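You operate a simulated robot arm through the tools that you are given. There is no shell and no other tool.

Carry out the task below with a simulated two-armed robot. There is one attempt and no reset: what you move stays moved.

TASK
Crank the side sheet to DOWN and hook the dark toggle on the shade frame's peg.
Fine: Free the winch catch, and lock it after. Where these are worked on the way, their far stop is far enough and under half their travel is too little: winch catch.

The check looks at the end state, three seconds after you hand in, the way a careful person would. Anything else that was tipped, shoved, dropped, spilled or broken makes it a failure. Flat cloth is picked up by pressing the open fingertips on it (5 to 10 N) and closing them slowly along it; thin cloth reads only 2 to 8 mm in the jaws.

THE ROBOT
Two 7-joint arms with two-finger grippers on one trunk that stands fixed in place. Base frame: the origin is at the foot of the trunk, x ahead of it, y to its left, z up. Units: cm, rad, N and s.
The left shoulder is at [7.8, 15.1, 105.2], the right one opposite. With the tool pointing down near the work surface each hand reaches from about 26 to 80 cm from the base axis, measured 20 degrees to its own side. Payload 2.54 kg a hand.
Tool frame (each hand has its own): the origin (TCP) lies between the finger pads and is the grasp point; the fingertips stand 3 cm ahead of it; z points along the fingers, y is the line along which they close. The gripper opens to 11.6 cm. The gripper's body begins 9.5 cm behind the TCP.
Orientation is told as [roll, pitch, yaw] about the base's x, y, z axes, in that order, counted from this pose: with the fingers straight down and closing along the base's y, the tool's x points along the base's -x, its y along +y and its z along -z.

THE INTERFACE
- The arms move only by the tool play_rows. It takes "left_commands", "right_commands" or both (then of equal length, played together; a hand with none holds still); each is a list of rows, each a list of 2 entries, a list of its own where there are three numbers: the shift along the base's x, y, z in units of 25 mm (1.0 is 25 mm), then the turn, a rotation vector about the base's x, y, z in units of 5 degrees (1.0 is 5 degrees). In form: [[[tx, ty, tz], [rx, ry, rz]], ...]. A call has 1 to 20 rows; each row shifts and turns the commanded pose from where the row before left it. "left_fingers" and "right_fingers" are, for a hand that has rows, the finger opening in m, from 0 to 0.116, set as the call begins (left out, the last holds). A call with a number of a shift or a turn outside -1 to 1 is refused whole. Each row takes 0.2 s and may step no farther than 5 cm and 0.15 rad from the row before; otherwise, or with a gripper value out of range, the whole call is refused. Where a pose cannot be reached the arm comes as near as it can. A force on the tool above 90 N (or 10 N above the force at the start of the call, whichever is more), or a blocked arm, ends the call early, and 0.2 s more pass. Each finger travels about 7.2 cm/s and halts on what it meets, pressing with about 22 N; the grip force reading is that of the motor and also rises with nothing between the fingers. The clock runs only during rows and for 0.2 s after the last one: add rows that do not move to give the fingers time. It gives the time, the measured TCP pose, the force on the tool (base axes), the opening and the grip force at its end, in the units of the frame above (readings bear some noise), with the torque about the TCP (base axes, N m) and any sound that the robot's microphone picked up.
- Cameras (640 x 400 px; columns grow to the right, rows downward): "scene" is now at [15.26, -1.13, 122.82]; the picture's right is [-0.19, -0.98, 0.00], its down [-0.07, 0.01, -1.00] and it looks along [0.98, -0.19, -0.07] (base axes); focal length 214 px, centre (320, 200). "left" rides on the left gripper at [6.9, 1.5, -12.2] in its tool frame; the picture's right is [-0.21, 0.98, 0.00], its down [-0.83, -0.18, -0.53] and it looks along [-0.52, -0.11, 0.85] (tool axes); focal length 251 px, centre (320, 200). "right" rides on the right gripper at [6.9, -1.5, -12.2] in its tool frame; the picture's right is [0.21, 0.98, 0.00], its down [-0.83, 0.18, -0.53] and it looks along [-0.52, 0.12, 0.85] (tool axes); focal length 251 px, centre (320, 200). There is no depth. A picture from a camera that has moved, and an enlarged one, comes with that camera's place and axes in the base frame and with its lens. The place of the scene camera against the robot may be out by one fixed shift of up to 1.8 cm in any direction.
- camera(camera): a new picture of that camera. It takes no simulated time.
- lift_body(by): slides the trunk up (or, below 0, down) by that many cm; the arms and the scene camera ride with it, the base frame stays. It gives what a move gives, with no picture.
- aim_head(pan, tilt): turns the head with the scene camera to pan (to the left, within 1.396 rad either way) and tilt (down, from -0.506 to 1.204), counted from straight ahead of the robot. It gives what a move gives.
- enlarge(camera, box): a new picture of the part [left, top, right, bottom] of that camera's present view, enlarged. It takes no simulated time.
- close_job(): hands the job in; it is judged then, once.

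Nothing tells you positions but the pictures and the camera data. Unless the task says otherwise, let go and move clear before handing in.

The tools are called as name(argument=value, ...) on one line, values as JSON. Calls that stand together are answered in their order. play_rows: Moves the arms, as the interface text tells. Its arguments: {"type":"object","properties":{"left_commands":{"type":"array","items":{"type":"array"}},"left_fingers":{"type":"number"},"right_commands":{"type":"array","items":{"type":"array"}},"right_fingers":{"type":"number"}},"required":[]} The other tools are called the same way: lift_body (by) slides the trunk up or down; aim_head (pan, tilt) turns the head that bears the scene camera; camera (camera) takes a picture; enlarge (camera, box) takes an enlarged picture of a part of a camera's view; close_job () hands the job in.

At the start:

```text
time: 0.0
left_position: [31.61, 10.58, 127.33]
left_tcp_rot: [0.0, 0.0, 0.001]
left_force: [0.2, 0.3, 0.2]
left_wrist_torque: [0.02, 0.01, 0.03]
left_grip_width: 11.58
left_grip_force: 0.1
right_position: [33.49, -23.33, 127.4]
right_tcp_rot: [0.0, 0.001, 0.0]
right_force: [-0.7, 0.0, -0.4]
right_wrist_torque: [0.0, 0.0, 0.0]
right_grip_width: 11.59
right_grip_force: 0.0
trunk travel left (down, up): [-28.9, 0.0]
head pan, tilt: [-0.187, 0.066]
```

scene: 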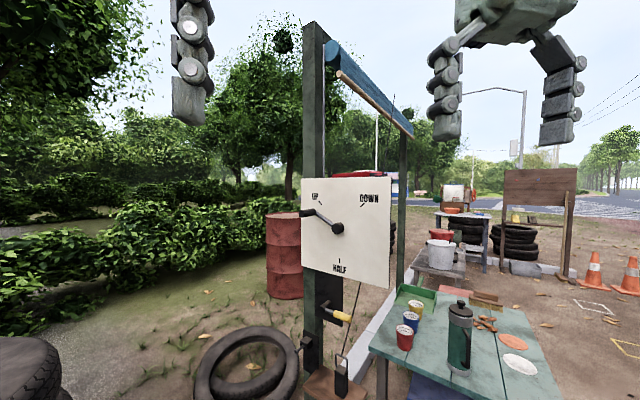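
right: 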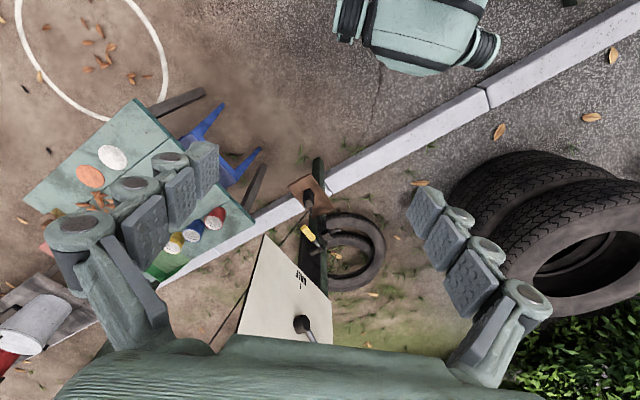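
left: 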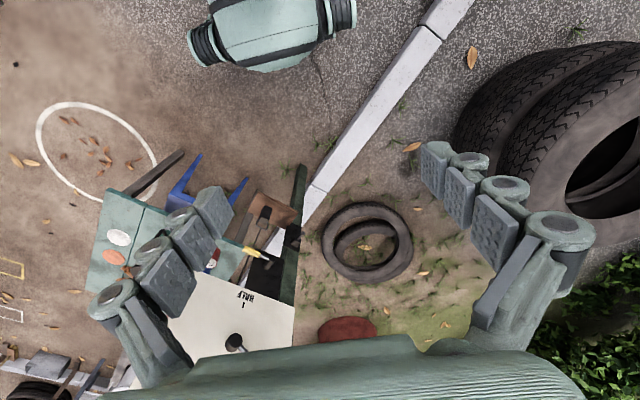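

I see a post with a white board carrying a crank (marks UP, DOWN, HALF), a yellow-handled thing below the board (probably the winch catch), and a cord hanging near it. First I'll look closer.

enlarge(camera="scene", box=[280, 160, 420, 280])

enlarge(camera="scene", box=[280, 260, 420, 400])

enlarge(camera="scene", box=[290, 10, 430, 150])

aim_head(pan=-0.187, tilt=0.6)

camera(camera="scene")

```text
3.33 times, centred on (350, 220) of scene
camera zoom: at [15.26, -1.13, 122.82], right [-0.19, -0.98, 0.0], down [-0.07, 0.01, -1.0], along [0.98, -0.19, -0.07], focal length 715 px, centre (220, 133)
```

zoom: 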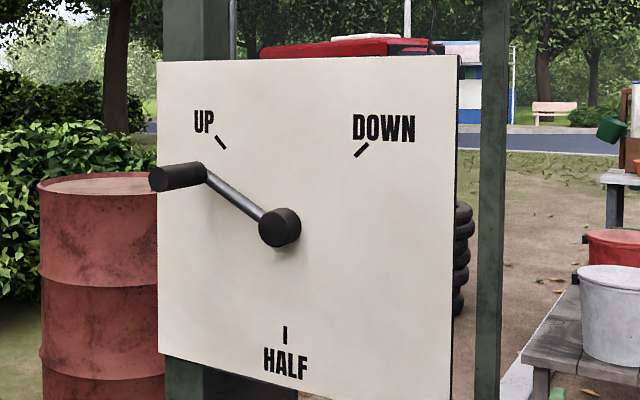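

```text
2.86 times, centred on (350, 330) of scene
camera zoom: at [15.26, -1.13, 122.82], right [-0.19, -0.98, 0.0], down [-0.07, 0.01, -1.0], along [0.98, -0.19, -0.07], focal length 613 px, centre (234, -171)
```

zoom: 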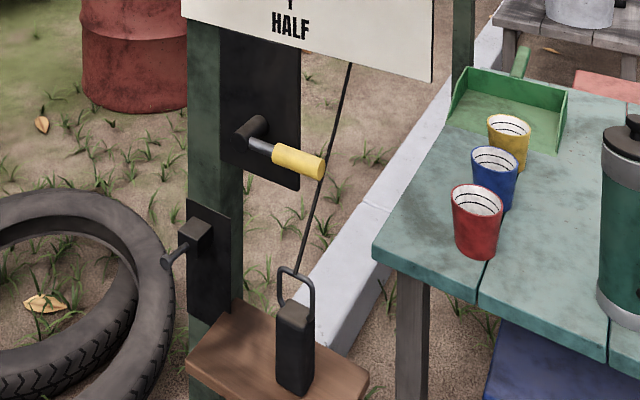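

```text
2.86 times, centred on (360, 80) of scene
camera zoom: at [15.26, -1.13, 122.82], right [-0.19, -0.98, 0.0], down [-0.07, 0.01, -1.0], along [0.98, -0.19, -0.07], focal length 613 px, centre (206, 543)
```

zoom: 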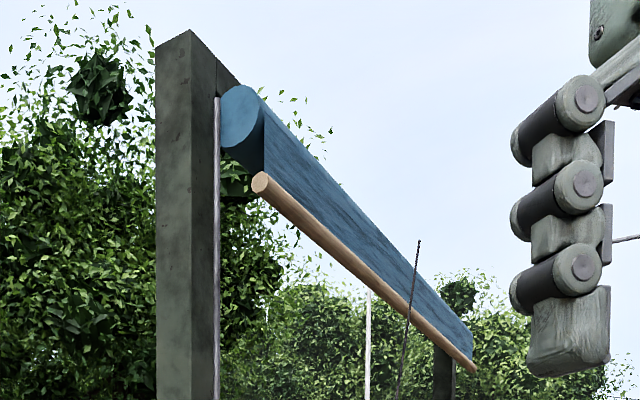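

```text
time: 1.0
left_position: [31.57, 10.57, 127.28]
left_tcp_rot: [0.002, -0.001, 0.0]
left_force: [-0.4, -1.1, -0.4]
left_wrist_torque: [0.0, -0.03, 0.03]
left_grip_width: 11.62
left_grip_force: 0.0
right_position: [33.45, -23.34, 127.35]
right_tcp_rot: [0.0, 0.0, 0.0]
right_force: [-0.2, 0.4, -0.3]
right_wrist_torque: [-0.01, -0.02, -0.01]
right_grip_width: 11.59
right_grip_force: 0.0
trunk travel left (down, up): [-28.9, 0.0]
head pan, tilt: [-0.187, 0.6]
```

```text
taken
camera scene: at [14.96, -1.07, 117.91], right [-0.19, -0.98, 0.0], down [-0.55, 0.1, -0.83], along [0.81, -0.15, -0.56], focal length 214 px, centre (320, 200)
```

scene: 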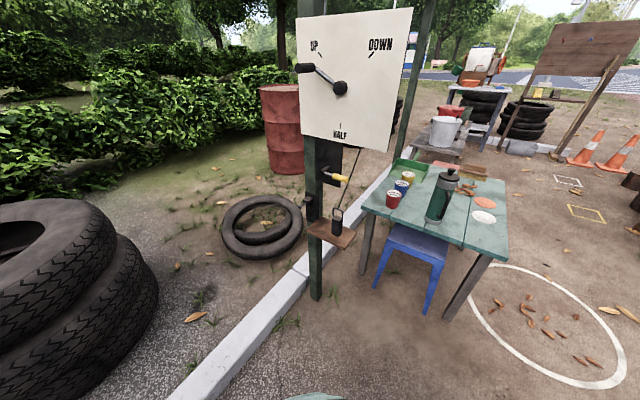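

The crank is near UP on a board angled toward the robot's left; the yellow-handled lever below is likely the winch catch. The dark toggle with a loop stands on the wooden shelf and a dark peg sits on the post's left side. I'll zoom into these.

enlarge(camera="scene", box=[295, 130, 375, 260])

enlarge(camera="scene", box=[295, 180, 365, 250])

enlarge(camera="left", box=[220, 160, 320, 260])

enlarge(camera="right", box=[270, 150, 360, 260])

enlarge(camera="scene", box=[280, 0, 420, 160])

```text
3.08 times, centred on (335, 195) of scene
camera zoom: at [14.96, -1.07, 117.91], right [-0.19, -0.98, 0.0], down [-0.55, 0.1, -0.83], along [0.81, -0.15, -0.56], focal length 660 px, centre (274, 215)
```

zoom: 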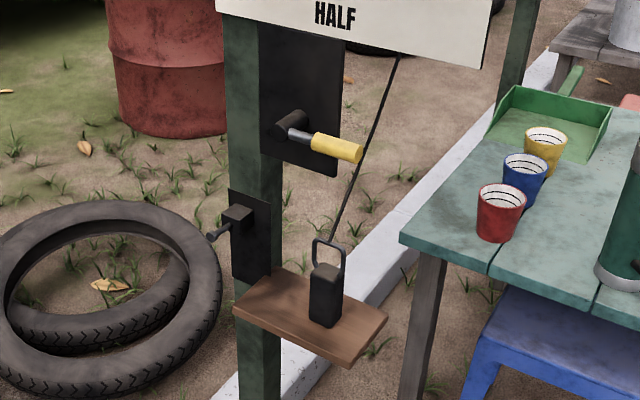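

```text
5.71 times, centred on (330, 215) of scene
camera zoom: at [14.96, -1.07, 117.91], right [-0.19, -0.98, 0.0], down [-0.55, 0.1, -0.83], along [0.81, -0.15, -0.56], focal length 1226 px, centre (263, 114)
```

zoom: 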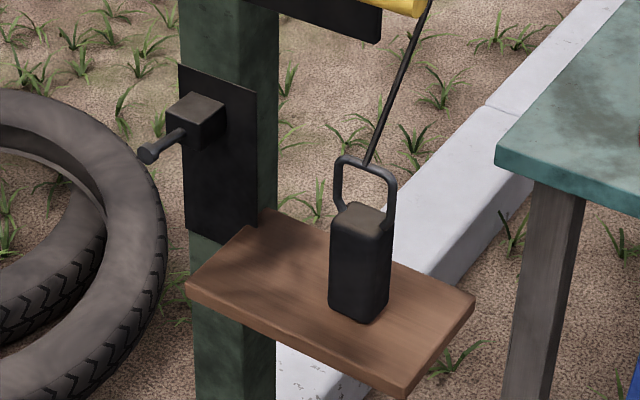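

```text
4.00 times, centred on (270, 210) of left
camera zoom: at [24.65, 12.02, 139.56], right [0.21, 0.98, 0.0], down [0.83, -0.18, 0.53], along [0.52, -0.11, -0.85], focal length 1006 px, centre (520, 160)
```

zoom: 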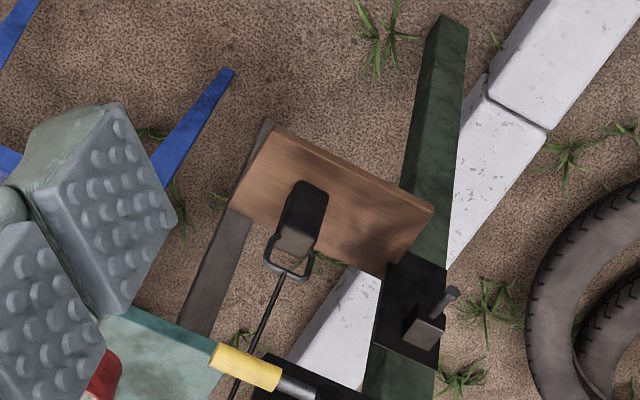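

```text
3.64 times, centred on (315, 205) of right
camera zoom: at [26.46, -24.82, 139.47], right [-0.21, 0.98, 0.0], down [0.83, 0.18, 0.53], along [0.52, 0.12, -0.85], focal length 914 px, centre (338, 182)
```

zoom: 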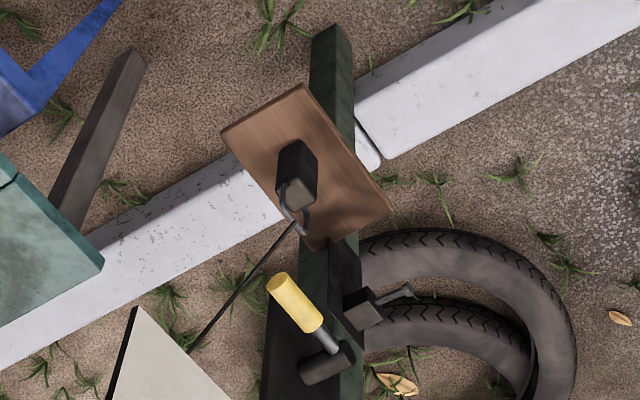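

```text
2.50 times, centred on (350, 80) of scene
camera zoom: at [14.96, -1.07, 117.91], right [-0.19, -0.98, 0.0], down [-0.55, 0.1, -0.83], along [0.81, -0.15, -0.56], focal length 536 px, centre (245, 500)
```

zoom: 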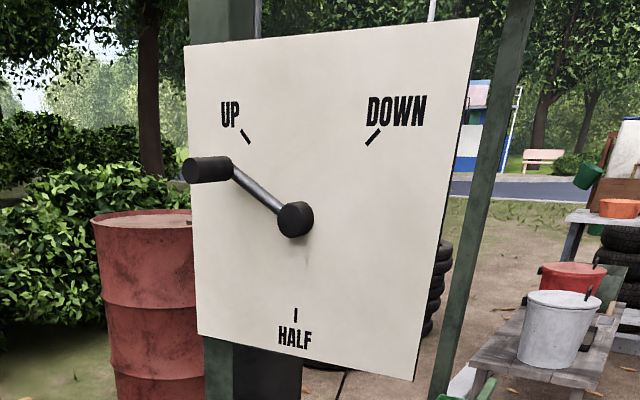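

Estimates so far: the crank hub is near (75, -18, 110), facing the robot and its left. The catch lever's yellow tip is near (69.5, -20, 85.5), the toggle top near (72.6, -18.6, 67.5), and the peg tip near (80, -6, 69.5). I'll move the right arm aside and turn the left hand to point at the board.

play_rows(left_commands=[[[0, 0, -1], [0, -1, 0]], [[0, 0, -1], [0, -1, 0]], [[0, 0, -1], [0, -1, 0]], [[0.2, 0, -1], [0, -1, 0]], [[0.4, 0, -1], [0, -1, 0]], [[0.5, 0, -1], [0, -1, 0]], [[0.5, 0, -0.5], [0, -1, 0]], [[0.5, 0, -0.5], [0, -1, 0]], [[0.5, 0, -0.5], [0, -1, 0]], [[0.5, 0, -0.5], [0, -1, 0]], [[0.5, 0, -0.5], [0, -1, 0]], [[0.5, 0, -0.5], [0, -1, 0]], [[0.5, 0, 0], [0, -1, 0]], [[0.5, 0, 0], [0, -1, 0]], [[0.5, 0, 0], [0, -1, 0]], [[0.5, 0, 0], [0, -1, 0]], [[0, 0, 0], [0, -1, 0]], [[0, 0, 0], [0, -1, 0]]], right_commands=[[[0, -1, 0], [0, 0, 0]], [[0, -1, 0], [0, 0, 0]], [[0, -1, 0], [0, 0, 0]], [[0, -1, 0], [0, 0, 0]], [[0, -1, 0], [0, 0, 0]], [[0, -1, 0], [0, 0, 0]], [[0, -1, 0], [0, 0, 0]], [[0, 0, 0], [0, 0, 0]], [[0, 0, 0], [0, 0, 0]], [[0, 0, 0], [0, 0, 0]], [[0, 0, 0], [0, 0, 0]], [[0, 0, 0], [0, 0, 0]], [[0, 0, 0], [0, 0, 0]], [[0, 0, 0], [0, 0, 0]], [[0, 0, 0], [0, 0, 0]], [[0, 0, 0], [0, 0, 0]], [[0, 0, 0], [0, 0, 0]], [[0, 0, 0], [0, 0, 0]]])

play_rows(left_commands=[[[0, -0.3, 0], [0, 0, -1]], [[0, -0.3, 0], [0, 0, -1]], [[0, -0.3, 0], [0, 0, -1]], [[0, -0.3, 0], [0, 0, -1]], [[0, -0.3, 0], [0, 0, -1]], [[0, -0.3, 0], [0, 0, -1]], [[0, -0.3, 0], [0, 0, -1]]])

camera(camera="left")

camera(camera="scene")

```text
time: 2.0
left_position: [32.86, 10.73, 118.1]
left_tcp_rot: [-0.025, -0.351, 0.035]
left_force: [6.0, -0.2, 9.1]
left_wrist_torque: [-0.09, 1.55, 0.04]
left_grip_width: 11.59
left_grip_force: 0.1
right_position: [33.43, -33.16, 127.4]
right_tcp_rot: [0.003, -0.005, -0.001]
right_force: [0.0, -0.1, 0.4]
right_wrist_torque: [0.0, 0.05, -0.01]
right_grip_width: 11.59
right_grip_force: 0.1
trunk travel left (down, up): [-28.9, 0.0]
head pan, tilt: [-0.187, 0.6]
stopped in row 5 (left hand): the force on the tool passed its limit at 114 N (the readings are from after the stop); the commanded pose is now the measured one
```

```text
time: 3.6
left_position: [33.1, 5.59, 118.24]
left_tcp_rot: [-0.034, -0.35, -0.565]
left_force: [65.5, 23.5, 32.9]
left_wrist_torque: [-2.59, 10.21, -2.3]
left_grip_width: 11.62
left_grip_force: 0.1
right_position: [33.44, -33.22, 127.24]
right_tcp_rot: [0.001, -0.002, 0.001]
right_force: [0.7, 0.7, -0.4]
right_wrist_torque: [0.0, -0.03, -0.01]
right_grip_width: 11.57
right_grip_force: 0.0
trunk travel left (down, up): [-28.9, 0.0]
head pan, tilt: [-0.187, 0.6]
```

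```text
taken
camera left: at [25.07, 12.88, 127.3], right [0.7, 0.71, 0.04], down [0.41, -0.45, 0.79], along [0.58, -0.54, -0.61], focal length 251 px, centre (320, 200)
```

left: 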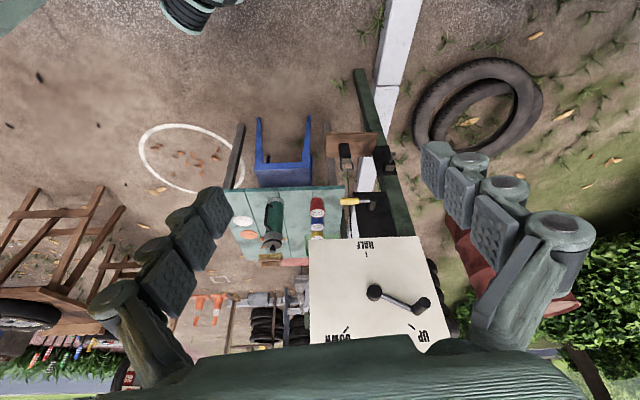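

```text
taken
camera scene: at [14.97, -1.13, 117.93], right [-0.19, -0.98, 0.0], down [-0.55, 0.11, -0.83], along [0.81, -0.16, -0.56], focal length 214 px, centre (320, 200)
```

scene: 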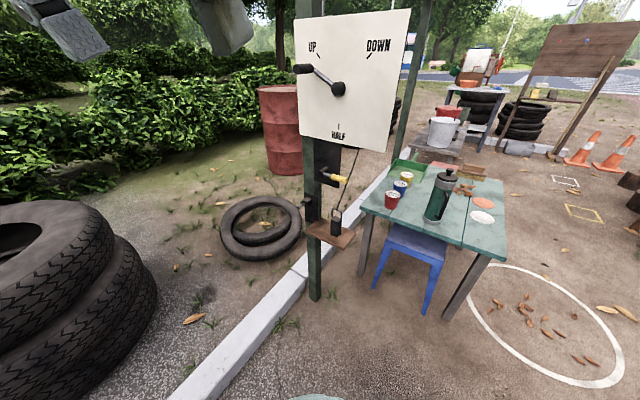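

The left hand is pressing against something behind it (probably its own arm or the head). I'll back it forward and to the left away from that.

play_rows(left_commands=[[[1, 0, 0], [0, 0, 0]], [[1, 0, 0], [0, 0, 0]], [[1, 0, 0], [0, 0, 0]]])

aim_head(pan=0.4, tilt=0.2)

camera(camera="scene")

```text
time: 4.4
left_position: [40.23, 5.46, 117.94]
left_tcp_rot: [-0.023, -0.35, -0.581]
left_force: [-0.1, 0.3, -0.4]
left_wrist_torque: [0.01, 0.02, 0.02]
left_grip_width: 11.58
left_grip_force: 0.1
right_position: [33.41, -33.18, 127.29]
right_tcp_rot: [0.001, -0.002, -0.001]
right_force: [0.4, 0.3, -0.3]
right_wrist_torque: [0.01, 0.04, 0.0]
right_grip_width: 11.62
right_grip_force: 0.0
trunk travel left (down, up): [-28.9, 0.0]
head pan, tilt: [-0.187, 0.6]
```

```text
time: 5.4
left_position: [40.15, 5.44, 118.02]
left_tcp_rot: [-0.022, -0.348, -0.58]
left_force: [-0.3, 0.1, -0.3]
left_wrist_torque: [-0.05, -0.02, -0.04]
left_grip_width: 11.6
left_grip_force: 0.1
right_position: [33.53, -33.3, 127.31]
right_tcp_rot: [0.002, -0.001, 0.001]
right_force: [-0.3, 0.6, 0.4]
right_wrist_torque: [-0.01, -0.01, -0.01]
right_grip_width: 11.61
right_grip_force: 0.1
trunk travel left (down, up): [-28.9, 0.0]
head pan, tilt: [0.4, 0.201]
```

```text
taken
camera scene: at [14.86, 4.19, 121.57], right [0.39, -0.92, 0.0], down [-0.18, -0.08, -0.98], along [0.9, 0.38, -0.2], focal length 214 px, centre (320, 200)
```

scene: 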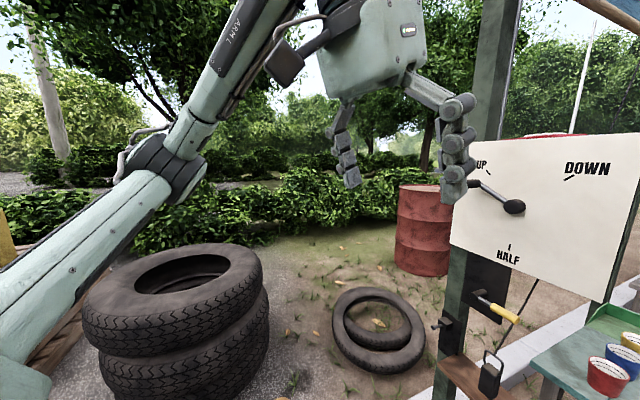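

The left hand is free. I'll continue further forward with the remaining pitch.

play_rows(left_commands=[[[1, 0, -0.6], [0, 0, 0]], [[1, 0, -0.6], [0, 0, 0]], [[0.6, -0.2, -0.6], [-0.548, -0.836, 0]], [[0.6, -0.2, -0.6], [-0.548, -0.836, 0]], [[0.5, -0.2, -0.6], [-0.548, -0.836, 0]], [[0.5, -0.2, -0.6], [-0.548, -0.836, 0]], [[0.3, -0.2, -0.6], [-0.548, -0.836, 0]], [[0, -0.2, -0.6], [-0.548, -0.836, 0]], [[0, -0.2, -0.6], [-0.548, -0.836, 0]], [[0, -0.2, -0.6], [-0.548, -0.836, 0]], [[0, 0, -0.6], [-0.548, -0.836, 0]], [[0, 0, -0.6], [-0.548, -0.836, 0]], [[0, 0, 0], [-0.548, -0.836, 0]], [[0, 0, 0], [-0.548, -0.836, 0]], [[0, 0, 0], [-0.548, -0.836, 0]], [[0, 0, 0], [-0.548, -0.836, 0]]])

aim_head(pan=-0.1, tilt=0.3)

camera(camera="scene")

camera(camera="left")

```text
time: 8.8
left_position: [51.52, 1.63, 100.16]
left_tcp_rot: [-2.81, -1.569, 2.213]
left_force: [-0.1, -0.1, 0.7]
left_wrist_torque: [-0.03, 0.02, -0.01]
left_grip_width: 11.6
left_grip_force: 0.1
right_position: [33.4, -33.12, 127.41]
right_tcp_rot: [0.001, -0.003, 0.001]
right_force: [1.2, 0.7, -0.3]
right_wrist_torque: [0.0, 0.03, -0.02]
right_grip_width: 11.62
right_grip_force: 0.0
trunk travel left (down, up): [-28.9, 0.0]
head pan, tilt: [0.4, 0.201]
```

```text
time: 9.7
left_position: [51.49, 1.59, 100.03]
left_tcp_rot: [-0.899, -1.571, 0.297]
left_force: [0.1, 0.2, 1.1]
left_wrist_torque: [0.04, 0.02, 0.02]
left_grip_width: 11.64
left_grip_force: 0.1
right_position: [33.43, -33.26, 127.36]
right_tcp_rot: [-0.001, -0.002, 0.0]
right_force: [0.2, -0.5, -0.2]
right_wrist_torque: [0.01, 0.01, -0.02]
right_grip_width: 11.6
right_grip_force: 0.2
trunk travel left (down, up): [-28.9, 0.0]
head pan, tilt: [-0.099, 0.3]
```

```text
taken
camera scene: at [15.56, -0.35, 120.65], right [-0.1, -1.0, 0.0], down [-0.29, 0.03, -0.96], along [0.95, -0.09, -0.3], focal length 214 px, centre (320, 200)
```

scene: 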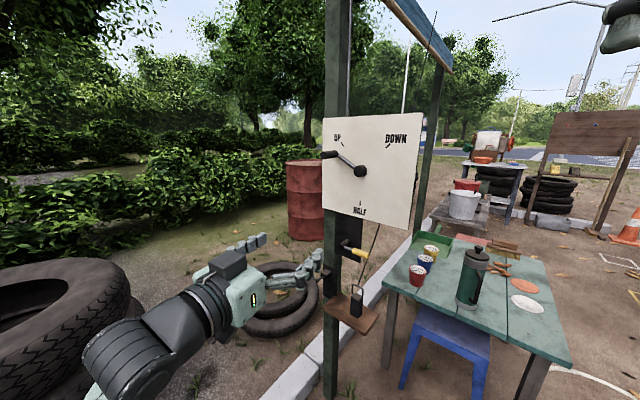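

```text
taken
camera left: at [42.23, 9.68, 93.17], right [0.55, 0.8, 0.21], down [-0.54, 0.15, 0.83], along [0.63, -0.57, 0.52], focal length 251 px, centre (320, 200)
```

left: 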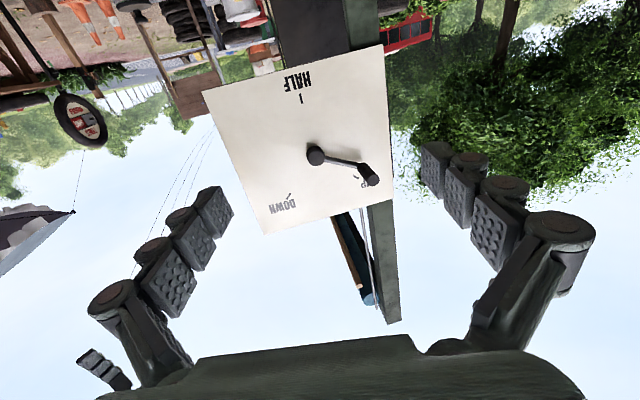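

Orientation is good. I'll refine the crank and lever geometry from this view.

enlarge(camera="left", box=[230, 30, 400, 240])

enlarge(camera="scene", box=[310, 110, 430, 230])

enlarge(camera="scene", box=[310, 210, 410, 340])

```text
1.90 times, centred on (315, 135) of left
camera zoom: at [42.23, 9.68, 93.17], right [0.55, 0.8, 0.21], down [-0.54, 0.15, 0.83], along [0.63, -0.57, 0.52], focal length 479 px, centre (330, 324)
```

zoom: 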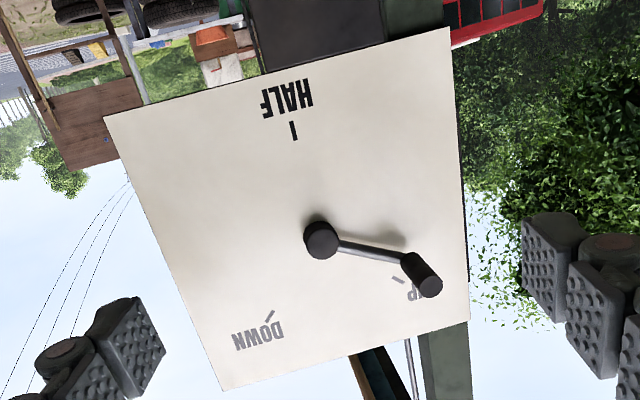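

```text
3.33 times, centred on (370, 170) of scene
camera zoom: at [15.56, -0.35, 120.65], right [-0.1, -1.0, 0.0], down [-0.29, 0.03, -0.96], along [0.95, -0.09, -0.3], focal length 715 px, centre (153, 300)
```

zoom: 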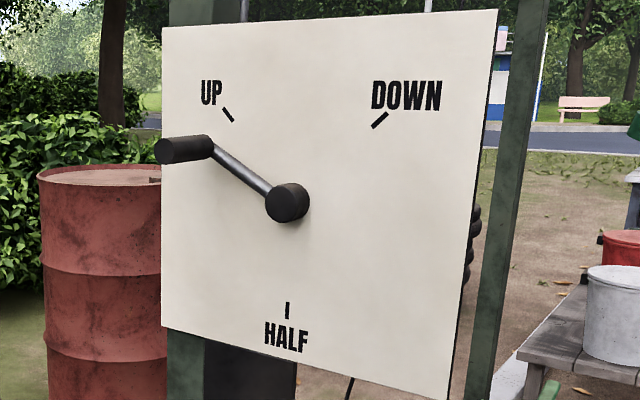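

```text
3.08 times, centred on (360, 275) of scene
camera zoom: at [15.56, -0.35, 120.65], right [-0.1, -1.0, 0.0], down [-0.29, 0.03, -0.96], along [0.95, -0.09, -0.3], focal length 660 px, centre (197, -31)
```

zoom: 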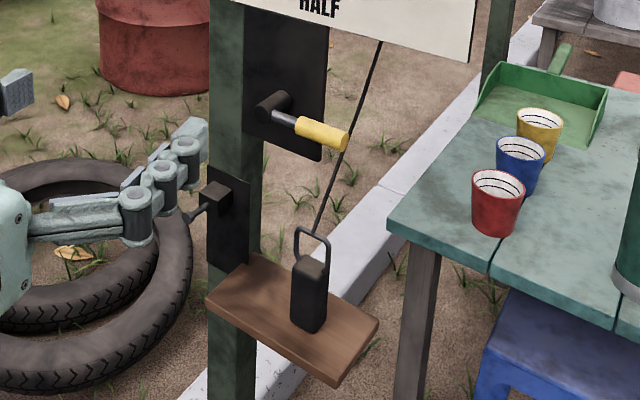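

I'll lower the left hand for a second viewpoint that sees the lever, toggle and crank, so I can triangulate better.

play_rows(left_commands=[[[0, 0, -1], [0, 0, 0]], [[0, 0, -1], [0, 0, 0]], [[0, 0, -1], [0, 0, 0]], [[0, 0, -1], [0, 0, 0]], [[0, 0, -1], [0, 0, 0]], [[0, 0, -1], [0, 0, 0]], [[0, 0, -1], [0, 0, 0]], [[0, 0, 0], [0, 0, 0]]])

camera(camera="left")

enlarge(camera="left", box=[230, 0, 400, 200])

enlarge(camera="left", box=[230, 180, 400, 380])

```text
time: 11.5
left_position: [52.72, 4.09, 83.18]
left_tcp_rot: [-1.261, -1.567, 0.652]
left_force: [-0.6, -0.5, 0.8]
left_wrist_torque: [-0.01, -0.01, 0.0]
left_grip_width: 11.62
left_grip_force: 0.0
left hand out of reach, approached as far as the arm can: row 3, 4, 5, 6, 7
right_position: [33.42, -33.26, 127.28]
right_tcp_rot: [0.001, -0.004, 0.001]
right_force: [-0.8, -0.2, -0.6]
right_wrist_torque: [0.04, 0.01, -0.01]
right_grip_width: 11.63
right_grip_force: 0.0
trunk travel left (down, up): [-28.9, 0.0]
head pan, tilt: [-0.099, 0.3]
```

```text
taken
camera left: at [43.51, 12.36, 76.38], right [0.56, 0.8, 0.21], down [-0.54, 0.16, 0.83], along [0.63, -0.58, 0.52], focal length 251 px, centre (320, 200)
```

left: 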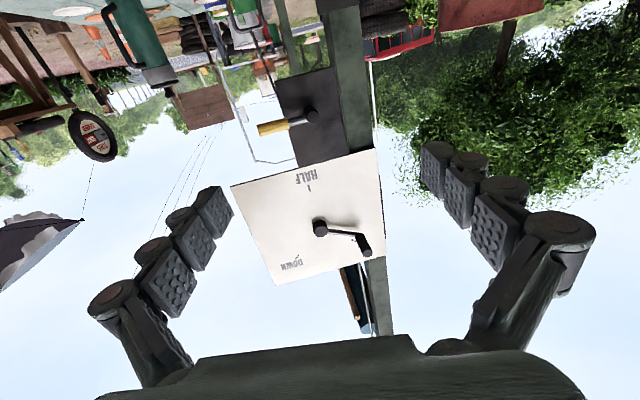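

```text
2.00 times, centred on (315, 100) of left
camera zoom: at [43.51, 12.36, 76.38], right [0.56, 0.8, 0.21], down [-0.54, 0.16, 0.83], along [0.63, -0.58, 0.52], focal length 503 px, centre (330, 400)
```

zoom: 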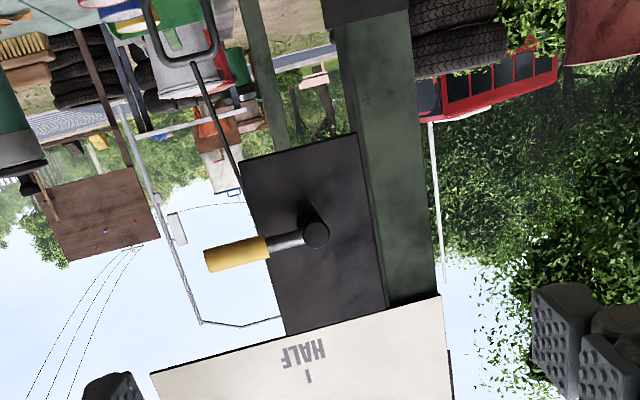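

```text
2.00 times, centred on (315, 280) of left
camera zoom: at [43.51, 12.36, 76.38], right [0.56, 0.8, 0.21], down [-0.54, 0.16, 0.83], along [0.63, -0.58, 0.52], focal length 503 px, centre (330, 40)
```

zoom: 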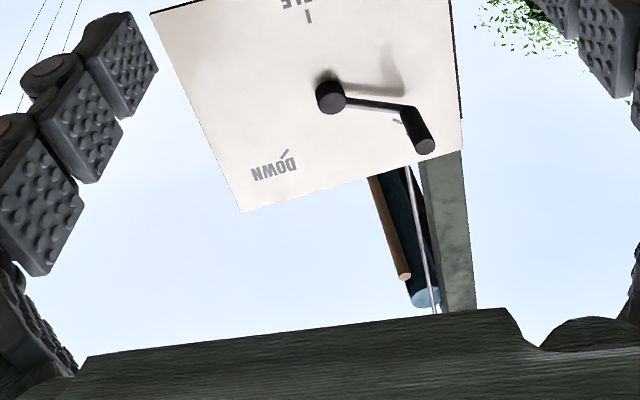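

I now have the geometry from hand views only: the board faces about 45° to the left, the hub front is at (75.0, -18.2, 109.9) and the crank handle tip at (75.5, -7.65, 114). The lever pivot is near (75.2, -14, 85.4) and its tip near (69.6, -20.5, 85.7). The arm ran short of reach down here, so I'll lower the trunk.

lift_body(by=-15)

play_rows(left_commands=[[[0, 0, 0], [0, 0, -1]], [[0, 0, 0], [0, 0, -1]], [[0, 0, 0], [0, 0, 0]]], left_fingers=0.0)

camera(camera="left")

camera(camera="scene")

```text
time: 13.3
left_position: [52.8, 4.1, 68.27]
left_tcp_rot: [-1.266, -1.567, 0.657]
left_force: [1.1, -0.2, 0.0]
left_wrist_torque: [-0.02, -0.03, 0.0]
left_grip_width: 11.6
left_grip_force: 0.0
right_position: [33.46, -33.07, 112.37]
right_tcp_rot: [0.001, -0.004, 0.001]
right_force: [-0.1, 0.4, 0.1]
right_wrist_torque: [-0.01, 0.0, 0.01]
right_grip_width: 11.58
right_grip_force: 0.1
trunk travel left (down, up): [-13.9, 15.0]
head pan, tilt: [-0.099, 0.3]
```

```text
time: 14.1
left_position: [52.78, 4.28, 68.25]
left_tcp_rot: [-1.181, -1.566, 0.399]
left_force: [-0.3, -0.2, -0.5]
left_wrist_torque: [0.01, 0.01, 0.0]
left_grip_width: 0.63
left_grip_force: 2.7
right_position: [33.41, -33.15, 112.43]
right_tcp_rot: [0.001, -0.001, 0.0]
right_force: [-0.4, 0.7, 0.2]
right_wrist_torque: [-0.02, -0.02, -0.01]
right_grip_width: 11.62
right_grip_force: 0.1
trunk travel left (down, up): [-13.9, 15.0]
head pan, tilt: [-0.099, 0.3]
```

```text
taken
camera left: at [45.09, 13.84, 61.41], right [0.69, 0.69, 0.21], down [-0.5, 0.25, 0.83], along [0.52, -0.68, 0.52], focal length 251 px, centre (320, 200)
```

left: 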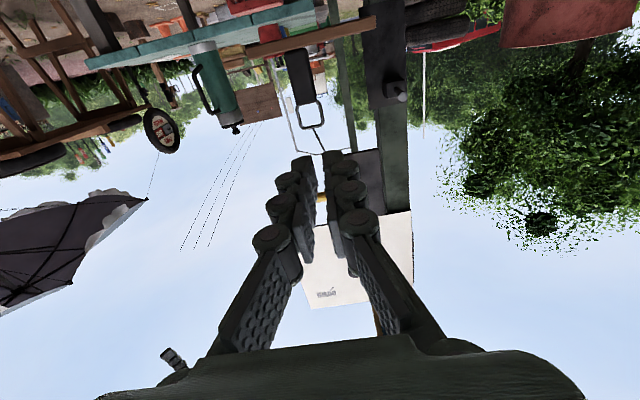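

```text
taken
camera scene: at [15.57, -0.35, 105.65], right [-0.1, -1.0, 0.0], down [-0.29, 0.03, -0.96], along [0.95, -0.09, -0.3], focal length 214 px, centre (320, 200)
```

scene: 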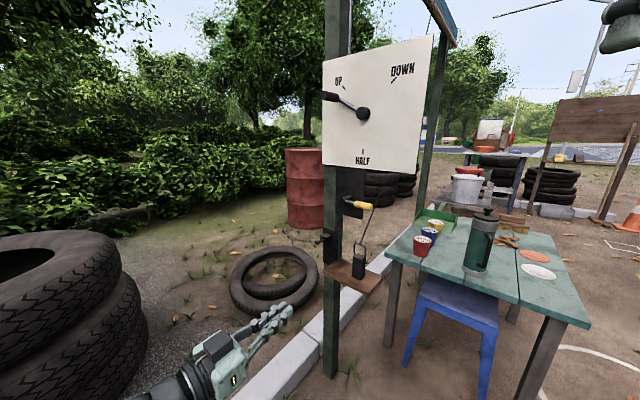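

The hand is at yaw about -45° with fingers closed. Next, move to a standoff in front of and below the lever.

play_rows(left_commands=[[[0.56, -0.78, 0.69], [0, 0, 0]], [[0.56, -0.78, 0.69], [0, 0, 0]], [[0.56, -0.78, 0.69], [0, 0, 0]], [[0.56, -0.78, 0.69], [0, 0, 0]], [[0.56, -0.78, 0.69], [0, 0, 0]], [[0.56, -0.78, 0.69], [0, 0, 0]], [[0.56, -0.78, 0.69], [0, 0, 0]], [[0.56, -0.78, 0.69], [0, 0, 0]], [[0, 0, 0], [0, 0, 0]]])

camera(camera="left")

enlarge(camera="scene", box=[290, 150, 410, 320])

```text
time: 16.1
left_position: [63.99, -11.38, 82.02]
left_tcp_rot: [-1.038, -1.566, 0.255]
left_force: [-0.2, -0.1, -0.2]
left_wrist_torque: [-0.02, 0.01, 0.01]
left_grip_width: 0.0
left_grip_force: 22.5
right_position: [33.44, -33.27, 112.37]
right_tcp_rot: [0.0, -0.001, 0.001]
right_force: [0.3, 0.4, 0.6]
right_wrist_torque: [0.01, -0.01, 0.03]
right_grip_width: 11.59
right_grip_force: 0.1
trunk travel left (down, up): [-13.9, 15.0]
head pan, tilt: [-0.099, 0.3]
```

```text
taken
camera left: at [56.32, -1.71, 75.17], right [0.69, 0.69, 0.21], down [-0.5, 0.25, 0.83], along [0.52, -0.68, 0.52], focal length 251 px, centre (320, 200)
```

left: 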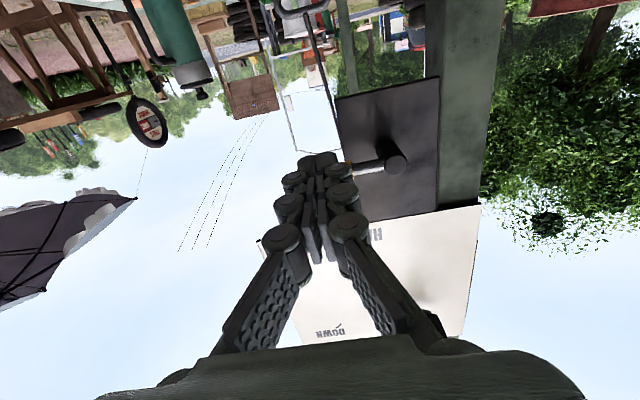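

```text
2.35 times, centred on (350, 235) of scene
camera zoom: at [15.56, -0.37, 105.65], right [-0.1, -1.0, 0.0], down [-0.29, 0.03, -0.96], along [0.95, -0.09, -0.3], focal length 505 px, centre (249, 118)
```

zoom: 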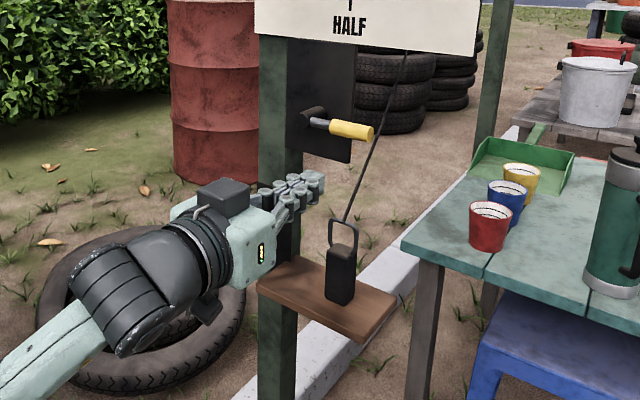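

Lever hub is confirmed near (74.3, -13, 85.5). I'll advance the closed fingers under the lever.

play_rows(left_commands=[[[0.45, -0.45, 0], [0, 0, 0]], [[0.45, -0.45, 0], [0, 0, 0]], [[0.45, -0.45, 0], [0, 0, 0]], [[0.45, -0.45, 0], [0, 0, 0]], [[0.45, -0.45, 0], [0, 0, 0]], [[0, 0, 0], [0, 0, 0]]])

camera(camera="left")

enlarge(camera="scene", box=[310, 170, 400, 290])

```text
time: 17.5
left_position: [69.59, -17.09, 82.0]
left_tcp_rot: [-1.231, -1.568, 0.448]
left_force: [1.1, 0.2, -1.4]
left_wrist_torque: [-0.02, -0.01, 0.0]
left_grip_width: 0.03
left_grip_force: 21.9
right_position: [33.47, -33.15, 112.25]
right_tcp_rot: [0.0, -0.001, 0.0]
right_force: [0.0, -0.7, -0.4]
right_wrist_torque: [0.03, -0.02, 0.04]
right_grip_width: 11.62
right_grip_force: 0.1
trunk travel left (down, up): [-13.9, 15.0]
head pan, tilt: [-0.099, 0.3]
```

```text
taken
camera left: at [61.93, -7.39, 75.2], right [0.69, 0.69, 0.21], down [-0.5, 0.25, 0.83], along [0.52, -0.68, 0.52], focal length 251 px, centre (320, 200)
```

left: 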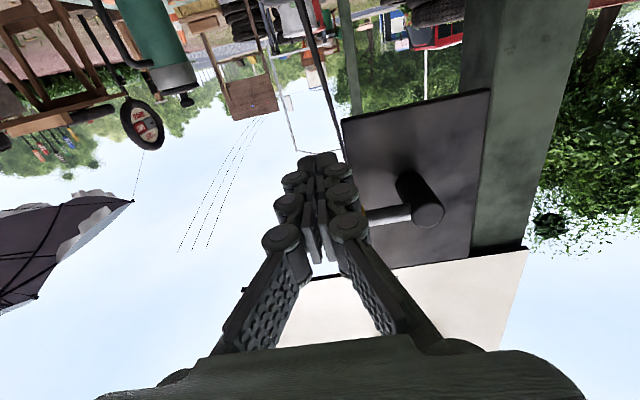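

```text
3.33 times, centred on (355, 230) of scene
camera zoom: at [15.56, -0.36, 105.65], right [-0.1, -1.0, 0.0], down [-0.29, 0.03, -0.96], along [0.95, -0.09, -0.3], focal length 715 px, centre (203, 100)
```

zoom: 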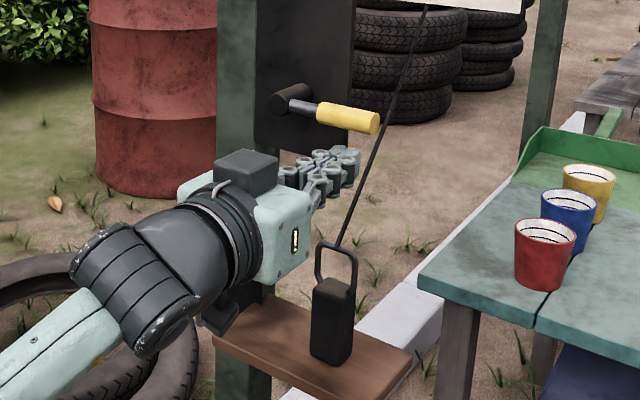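

The fingers are under the lever. I'll push up gently to see whether it moves that way.

play_rows(left_commands=[[[0, 0, 0.2], [0, 0, 0]], [[0, 0, 0.2], [0, 0, 0]], [[0, 0, 0.2], [0, 0, 0]], [[0, 0, 0.2], [0, 0, 0]]])

enlarge(camera="scene", box=[310, 170, 400, 290])

```text
time: 18.5
left_position: [69.58, -16.99, 83.95]
left_tcp_rot: [-0.889, -1.566, 0.108]
left_force: [-0.4, 0.6, -2.2]
left_wrist_torque: [0.0, 0.03, -0.04]
left_grip_width: 0.64
left_grip_force: 28.8
right_position: [33.53, -33.23, 112.35]
right_tcp_rot: [0.002, -0.004, 0.001]
right_force: [0.3, 0.0, 0.1]
right_wrist_torque: [0.0, 0.03, 0.0]
right_grip_width: 11.6
right_grip_force: 0.0
trunk travel left (down, up): [-13.9, 15.0]
head pan, tilt: [-0.099, 0.3]
```

```text
3.33 times, centred on (355, 230) of scene
camera zoom: at [15.58, -0.36, 105.64], right [-0.1, -1.0, 0.0], down [-0.29, 0.03, -0.96], along [0.95, -0.09, -0.3], focal length 715 px, centre (203, 100)
```

zoom: 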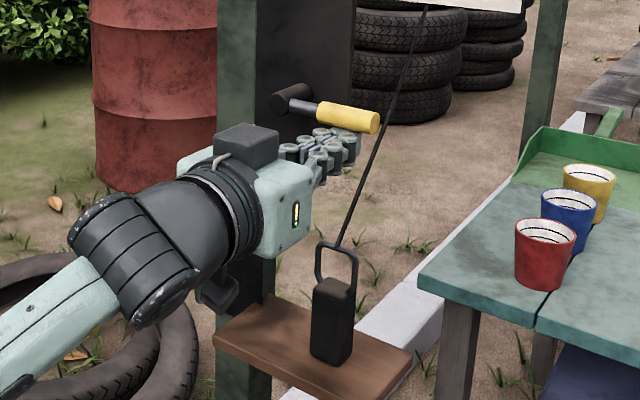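

play_rows(left_commands=[[[0, 0, 0.1], [0, 0, 0]], [[0, 0, 0.1], [0, 0, 0]]])

play_rows(left_commands=[[[0, 0, 0.1], [0, 0, 0]], [[0, 0, 0.1], [0, 0, 0]]])

enlarge(camera="scene", box=[310, 170, 400, 290])

```text
time: 19.1
left_position: [69.55, -17.03, 83.99]
left_tcp_rot: [-0.581, -1.558, -0.201]
left_force: [-5.8, 2.6, -16.1]
left_wrist_torque: [0.17, 0.19, -0.02]
left_grip_width: 0.58
left_grip_force: 28.7
right_position: [33.51, -33.13, 112.26]
right_tcp_rot: [0.002, -0.003, 0.0]
right_force: [-0.1, -0.5, -0.4]
right_wrist_torque: [0.01, 0.0, 0.0]
right_grip_width: 11.62
right_grip_force: 0.1
trunk travel left (down, up): [-13.9, 15.0]
head pan, tilt: [-0.099, 0.3]
```

```text
time: 19.7
left_position: [69.66, -17.1, 84.21]
left_tcp_rot: [-0.42, -1.552, -0.362]
left_force: [-9.5, 7.0, -32.5]
left_wrist_torque: [0.33, 0.31, -0.04]
left_grip_width: 0.59
left_grip_force: 28.5
right_position: [33.63, -33.19, 112.11]
right_tcp_rot: [0.002, 0.0, 0.0]
right_force: [-0.1, 1.1, 0.6]
right_wrist_torque: [-0.01, 0.01, 0.0]
right_grip_width: 11.58
right_grip_force: 0.0
trunk travel left (down, up): [-13.9, 15.0]
head pan, tilt: [-0.099, 0.3]
```

```text
3.33 times, centred on (355, 230) of scene
camera zoom: at [15.78, -0.38, 105.57], right [-0.1, -1.0, 0.0], down [-0.3, 0.03, -0.95], along [0.95, -0.09, -0.3], focal length 715 px, centre (203, 100)
```

zoom: 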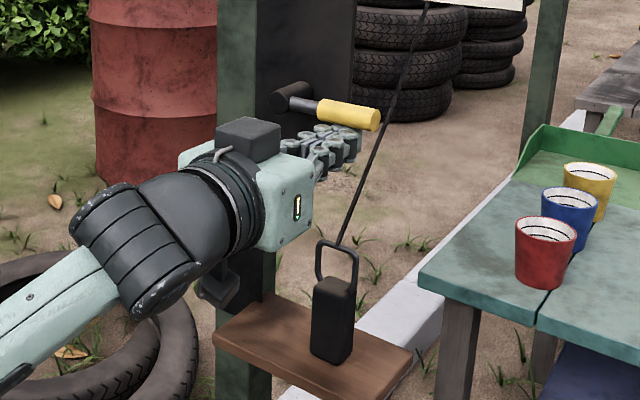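

It resists at 32 N without moving, so the lever is at its upper stop and must go down. I'll back off and go around to above it.

play_rows(left_commands=[[[0, 0, -0.5], [0, 0, 0]], [[0, 0, -0.6], [0, 0, 0]], [[-0.6, 0.6, 0], [0, 0, 0]], [[-0.6, 0.6, 0], [0, 0, 0]], [[-0.6, 0.6, 0], [0, 0, 0]], [[0, 0, 1], [0, 0, 0]], [[0, 0, 1], [0, 0, 0]], [[0, 0, 1], [0, 0, 0]], [[0, 0, 0], [0, 0, 0]]])

enlarge(camera="scene", box=[310, 170, 400, 290])

camera(camera="left")

```text
time: 21.7
left_position: [65.12, -12.61, 89.69]
left_tcp_rot: [-1.133, -1.564, 0.352]
left_force: [0.5, 0.7, -0.1]
left_wrist_torque: [0.01, -0.01, 0.0]
left_grip_width: 0.0
left_grip_force: 28.3
right_position: [33.32, -33.19, 112.39]
right_tcp_rot: [0.002, -0.004, 0.0]
right_force: [0.2, -0.2, 0.0]
right_wrist_torque: [0.0, -0.01, 0.01]
right_grip_width: 11.61
right_grip_force: 0.0
trunk travel left (down, up): [-13.9, 15.0]
head pan, tilt: [-0.099, 0.3]
```

```text
3.33 times, centred on (355, 230) of scene
camera zoom: at [15.56, -0.36, 105.65], right [-0.1, -1.0, 0.0], down [-0.29, 0.03, -0.96], along [0.95, -0.09, -0.3], focal length 715 px, centre (203, 100)
```

zoom: 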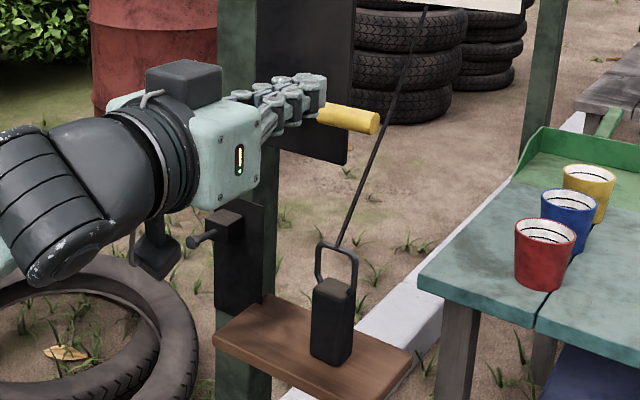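

```text
taken
camera left: at [57.43, -2.9, 82.92], right [0.69, 0.69, 0.21], down [-0.5, 0.25, 0.83], along [0.52, -0.68, 0.52], focal length 251 px, centre (320, 200)
```

left: 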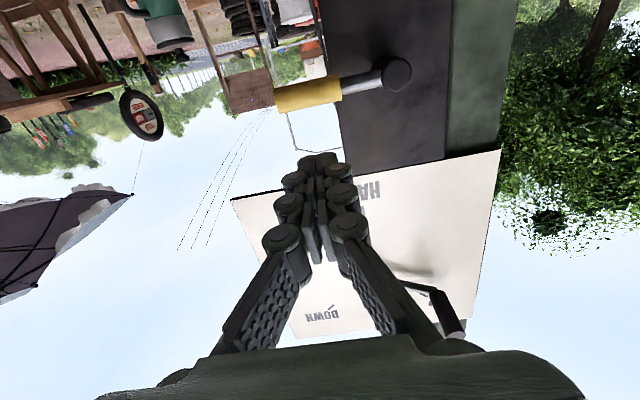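

Clear view: the lever hub is at about (75.4, -13.7, 86) and the fingers are above the lever level. Moving in over it.

play_rows(left_commands=[[[0.5, -0.5, 0], [0, 0, 0]], [[0.5, -0.5, 0], [0, 0, 0]], [[0.5, -0.5, 0], [0, 0, 0]], [[0.48, -0.48, 0], [0, 0, 0]], [[0, 0, 0], [0, 0, 0]]])

play_rows(left_commands=[[[0, 0, -0.2], [0, 0, 0]], [[0, 0, -0.2], [0, 0, 0]], [[0, 0, -0.2], [0, 0, 0]], [[0, 0, -0.1], [0, 0, 0]]])

enlarge(camera="scene", box=[310, 170, 400, 290])

```text
time: 22.9
left_position: [70.09, -17.58, 89.9]
left_tcp_rot: [-1.15, -1.569, 0.367]
left_force: [-0.2, -0.8, -0.3]
left_wrist_torque: [-0.01, -0.01, -0.02]
left_grip_width: 0.0
left_grip_force: 29.1
right_position: [33.46, -33.09, 112.27]
right_tcp_rot: [0.003, -0.002, 0.0]
right_force: [0.4, -0.2, 0.1]
right_wrist_torque: [0.01, -0.03, 0.01]
right_grip_width: 11.58
right_grip_force: 0.1
trunk travel left (down, up): [-13.9, 15.0]
head pan, tilt: [-0.099, 0.3]
```

```text
time: 23.9
left_position: [69.94, -17.57, 88.0]
left_tcp_rot: [-1.219, -1.565, 0.435]
left_force: [-1.1, -0.2, -0.9]
left_wrist_torque: [0.01, 0.01, 0.02]
left_grip_width: 0.0
left_grip_force: 29.3
right_position: [33.47, -33.26, 112.36]
right_tcp_rot: [0.002, -0.001, 0.001]
right_force: [-0.2, -1.1, 0.1]
right_wrist_torque: [0.02, 0.01, -0.01]
right_grip_width: 11.59
right_grip_force: 0.2
trunk travel left (down, up): [-13.9, 15.0]
head pan, tilt: [-0.099, 0.3]
```

```text
3.33 times, centred on (355, 230) of scene
camera zoom: at [15.56, -0.35, 105.65], right [-0.1, -1.0, 0.0], down [-0.29, 0.03, -0.96], along [0.95, -0.09, -0.3], focal length 715 px, centre (203, 100)
```

zoom: 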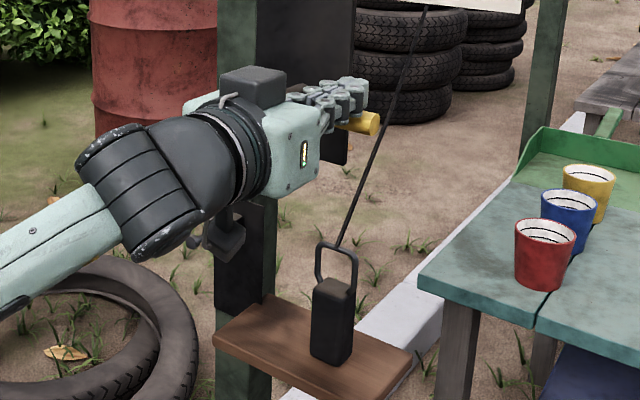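

play_rows(left_commands=[[[0, 0, -0.15], [0, 0, 0]], [[0, 0, -0.15], [0, 0, 0]]])

play_rows(left_commands=[[[0, 0, -0.15], [0, 0, 0]], [[0, 0, -0.15], [0, 0, 0]]])

enlarge(camera="scene", box=[310, 170, 400, 290])

```text
time: 24.5
left_position: [69.86, -17.57, 87.25]
left_tcp_rot: [-1.188, -1.568, 0.403]
left_force: [-0.1, -0.1, 0.5]
left_wrist_torque: [-0.05, -0.01, 0.02]
left_grip_width: 0.0
left_grip_force: 28.7
right_position: [33.38, -33.24, 112.27]
right_tcp_rot: [0.002, -0.004, -0.001]
right_force: [0.4, -0.1, 0.4]
right_wrist_torque: [-0.04, 0.02, 0.0]
right_grip_width: 11.6
right_grip_force: 0.1
trunk travel left (down, up): [-13.9, 15.0]
head pan, tilt: [-0.099, 0.3]
```

```text
time: 25.1
left_position: [69.86, -17.47, 86.48]
left_tcp_rot: [-1.203, -1.568, 0.42]
left_force: [0.4, -0.9, 0.7]
left_wrist_torque: [0.04, 0.01, 0.0]
left_grip_width: 0.02
left_grip_force: 28.7
right_position: [33.46, -33.25, 112.39]
right_tcp_rot: [0.002, -0.003, -0.001]
right_force: [0.5, -0.4, -0.4]
right_wrist_torque: [0.01, 0.0, 0.01]
right_grip_width: 11.58
right_grip_force: 0.1
trunk travel left (down, up): [-13.9, 15.0]
head pan, tilt: [-0.099, 0.3]
```

```text
3.33 times, centred on (355, 230) of scene
camera zoom: at [15.56, -0.35, 105.65], right [-0.1, -1.0, 0.0], down [-0.29, 0.03, -0.96], along [0.95, -0.09, -0.3], focal length 715 px, centre (203, 100)
```

zoom: 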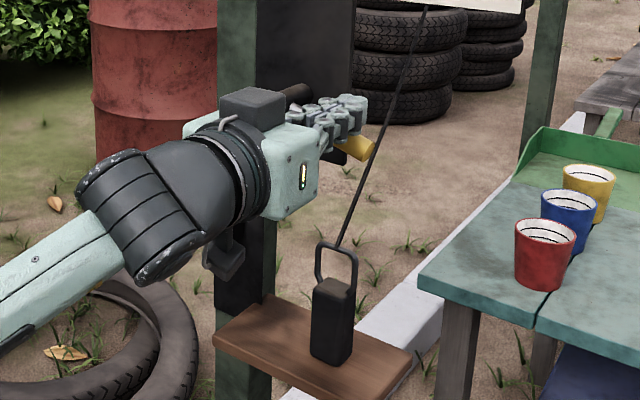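

It moves down easily. I'll follow its arc.

play_rows(left_commands=[[[0.03, 0.03, -0.21], [0, 0, 0]], [[0.03, 0.03, -0.21], [0, 0, 0]], [[0.03, 0.03, -0.21], [0, 0, 0]], [[0.047, 0.047, -0.213], [0, 0, 0]], [[0.047, 0.047, -0.213], [0, 0, 0]], [[0.047, 0.047, -0.213], [0, 0, 0]]])

enlarge(camera="scene", box=[310, 170, 400, 290])

camera(camera="left")

```text
time: 26.5
left_position: [70.53, -16.74, 83.33]
left_tcp_rot: [-1.28, -1.566, 0.499]
left_force: [0.0, -1.0, 0.3]
left_wrist_torque: [-0.01, -0.01, 0.01]
left_grip_width: 0.0
left_grip_force: 28.0
right_position: [33.28, -33.17, 112.42]
right_tcp_rot: [0.001, -0.003, -0.001]
right_force: [0.1, 0.0, 0.9]
right_wrist_torque: [-0.02, -0.02, 0.0]
right_grip_width: 11.61
right_grip_force: 0.0
trunk travel left (down, up): [-13.9, 15.0]
head pan, tilt: [-0.099, 0.3]
```

```text
3.33 times, centred on (355, 230) of scene
camera zoom: at [15.56, -0.35, 105.65], right [-0.1, -1.0, 0.0], down [-0.29, 0.03, -0.96], along [0.95, -0.09, -0.3], focal length 715 px, centre (203, 100)
```

zoom: 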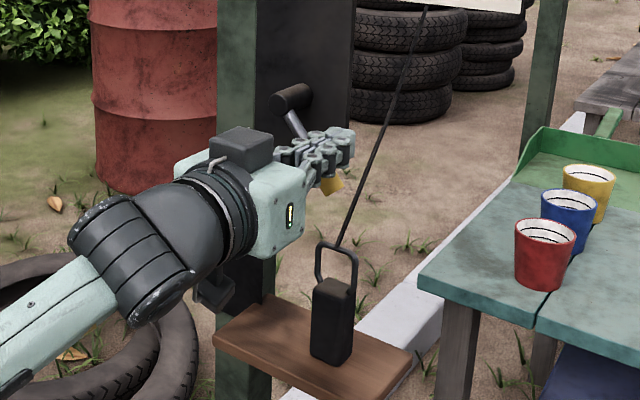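

```text
taken
camera left: at [62.97, -7.22, 76.5], right [0.69, 0.69, 0.21], down [-0.5, 0.25, 0.83], along [0.52, -0.68, 0.52], focal length 251 px, centre (320, 200)
```

left: 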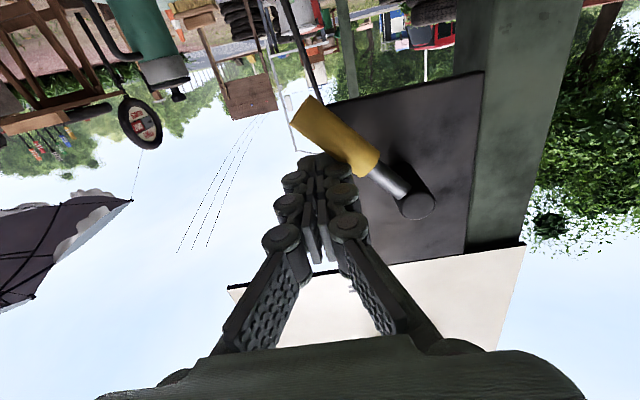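

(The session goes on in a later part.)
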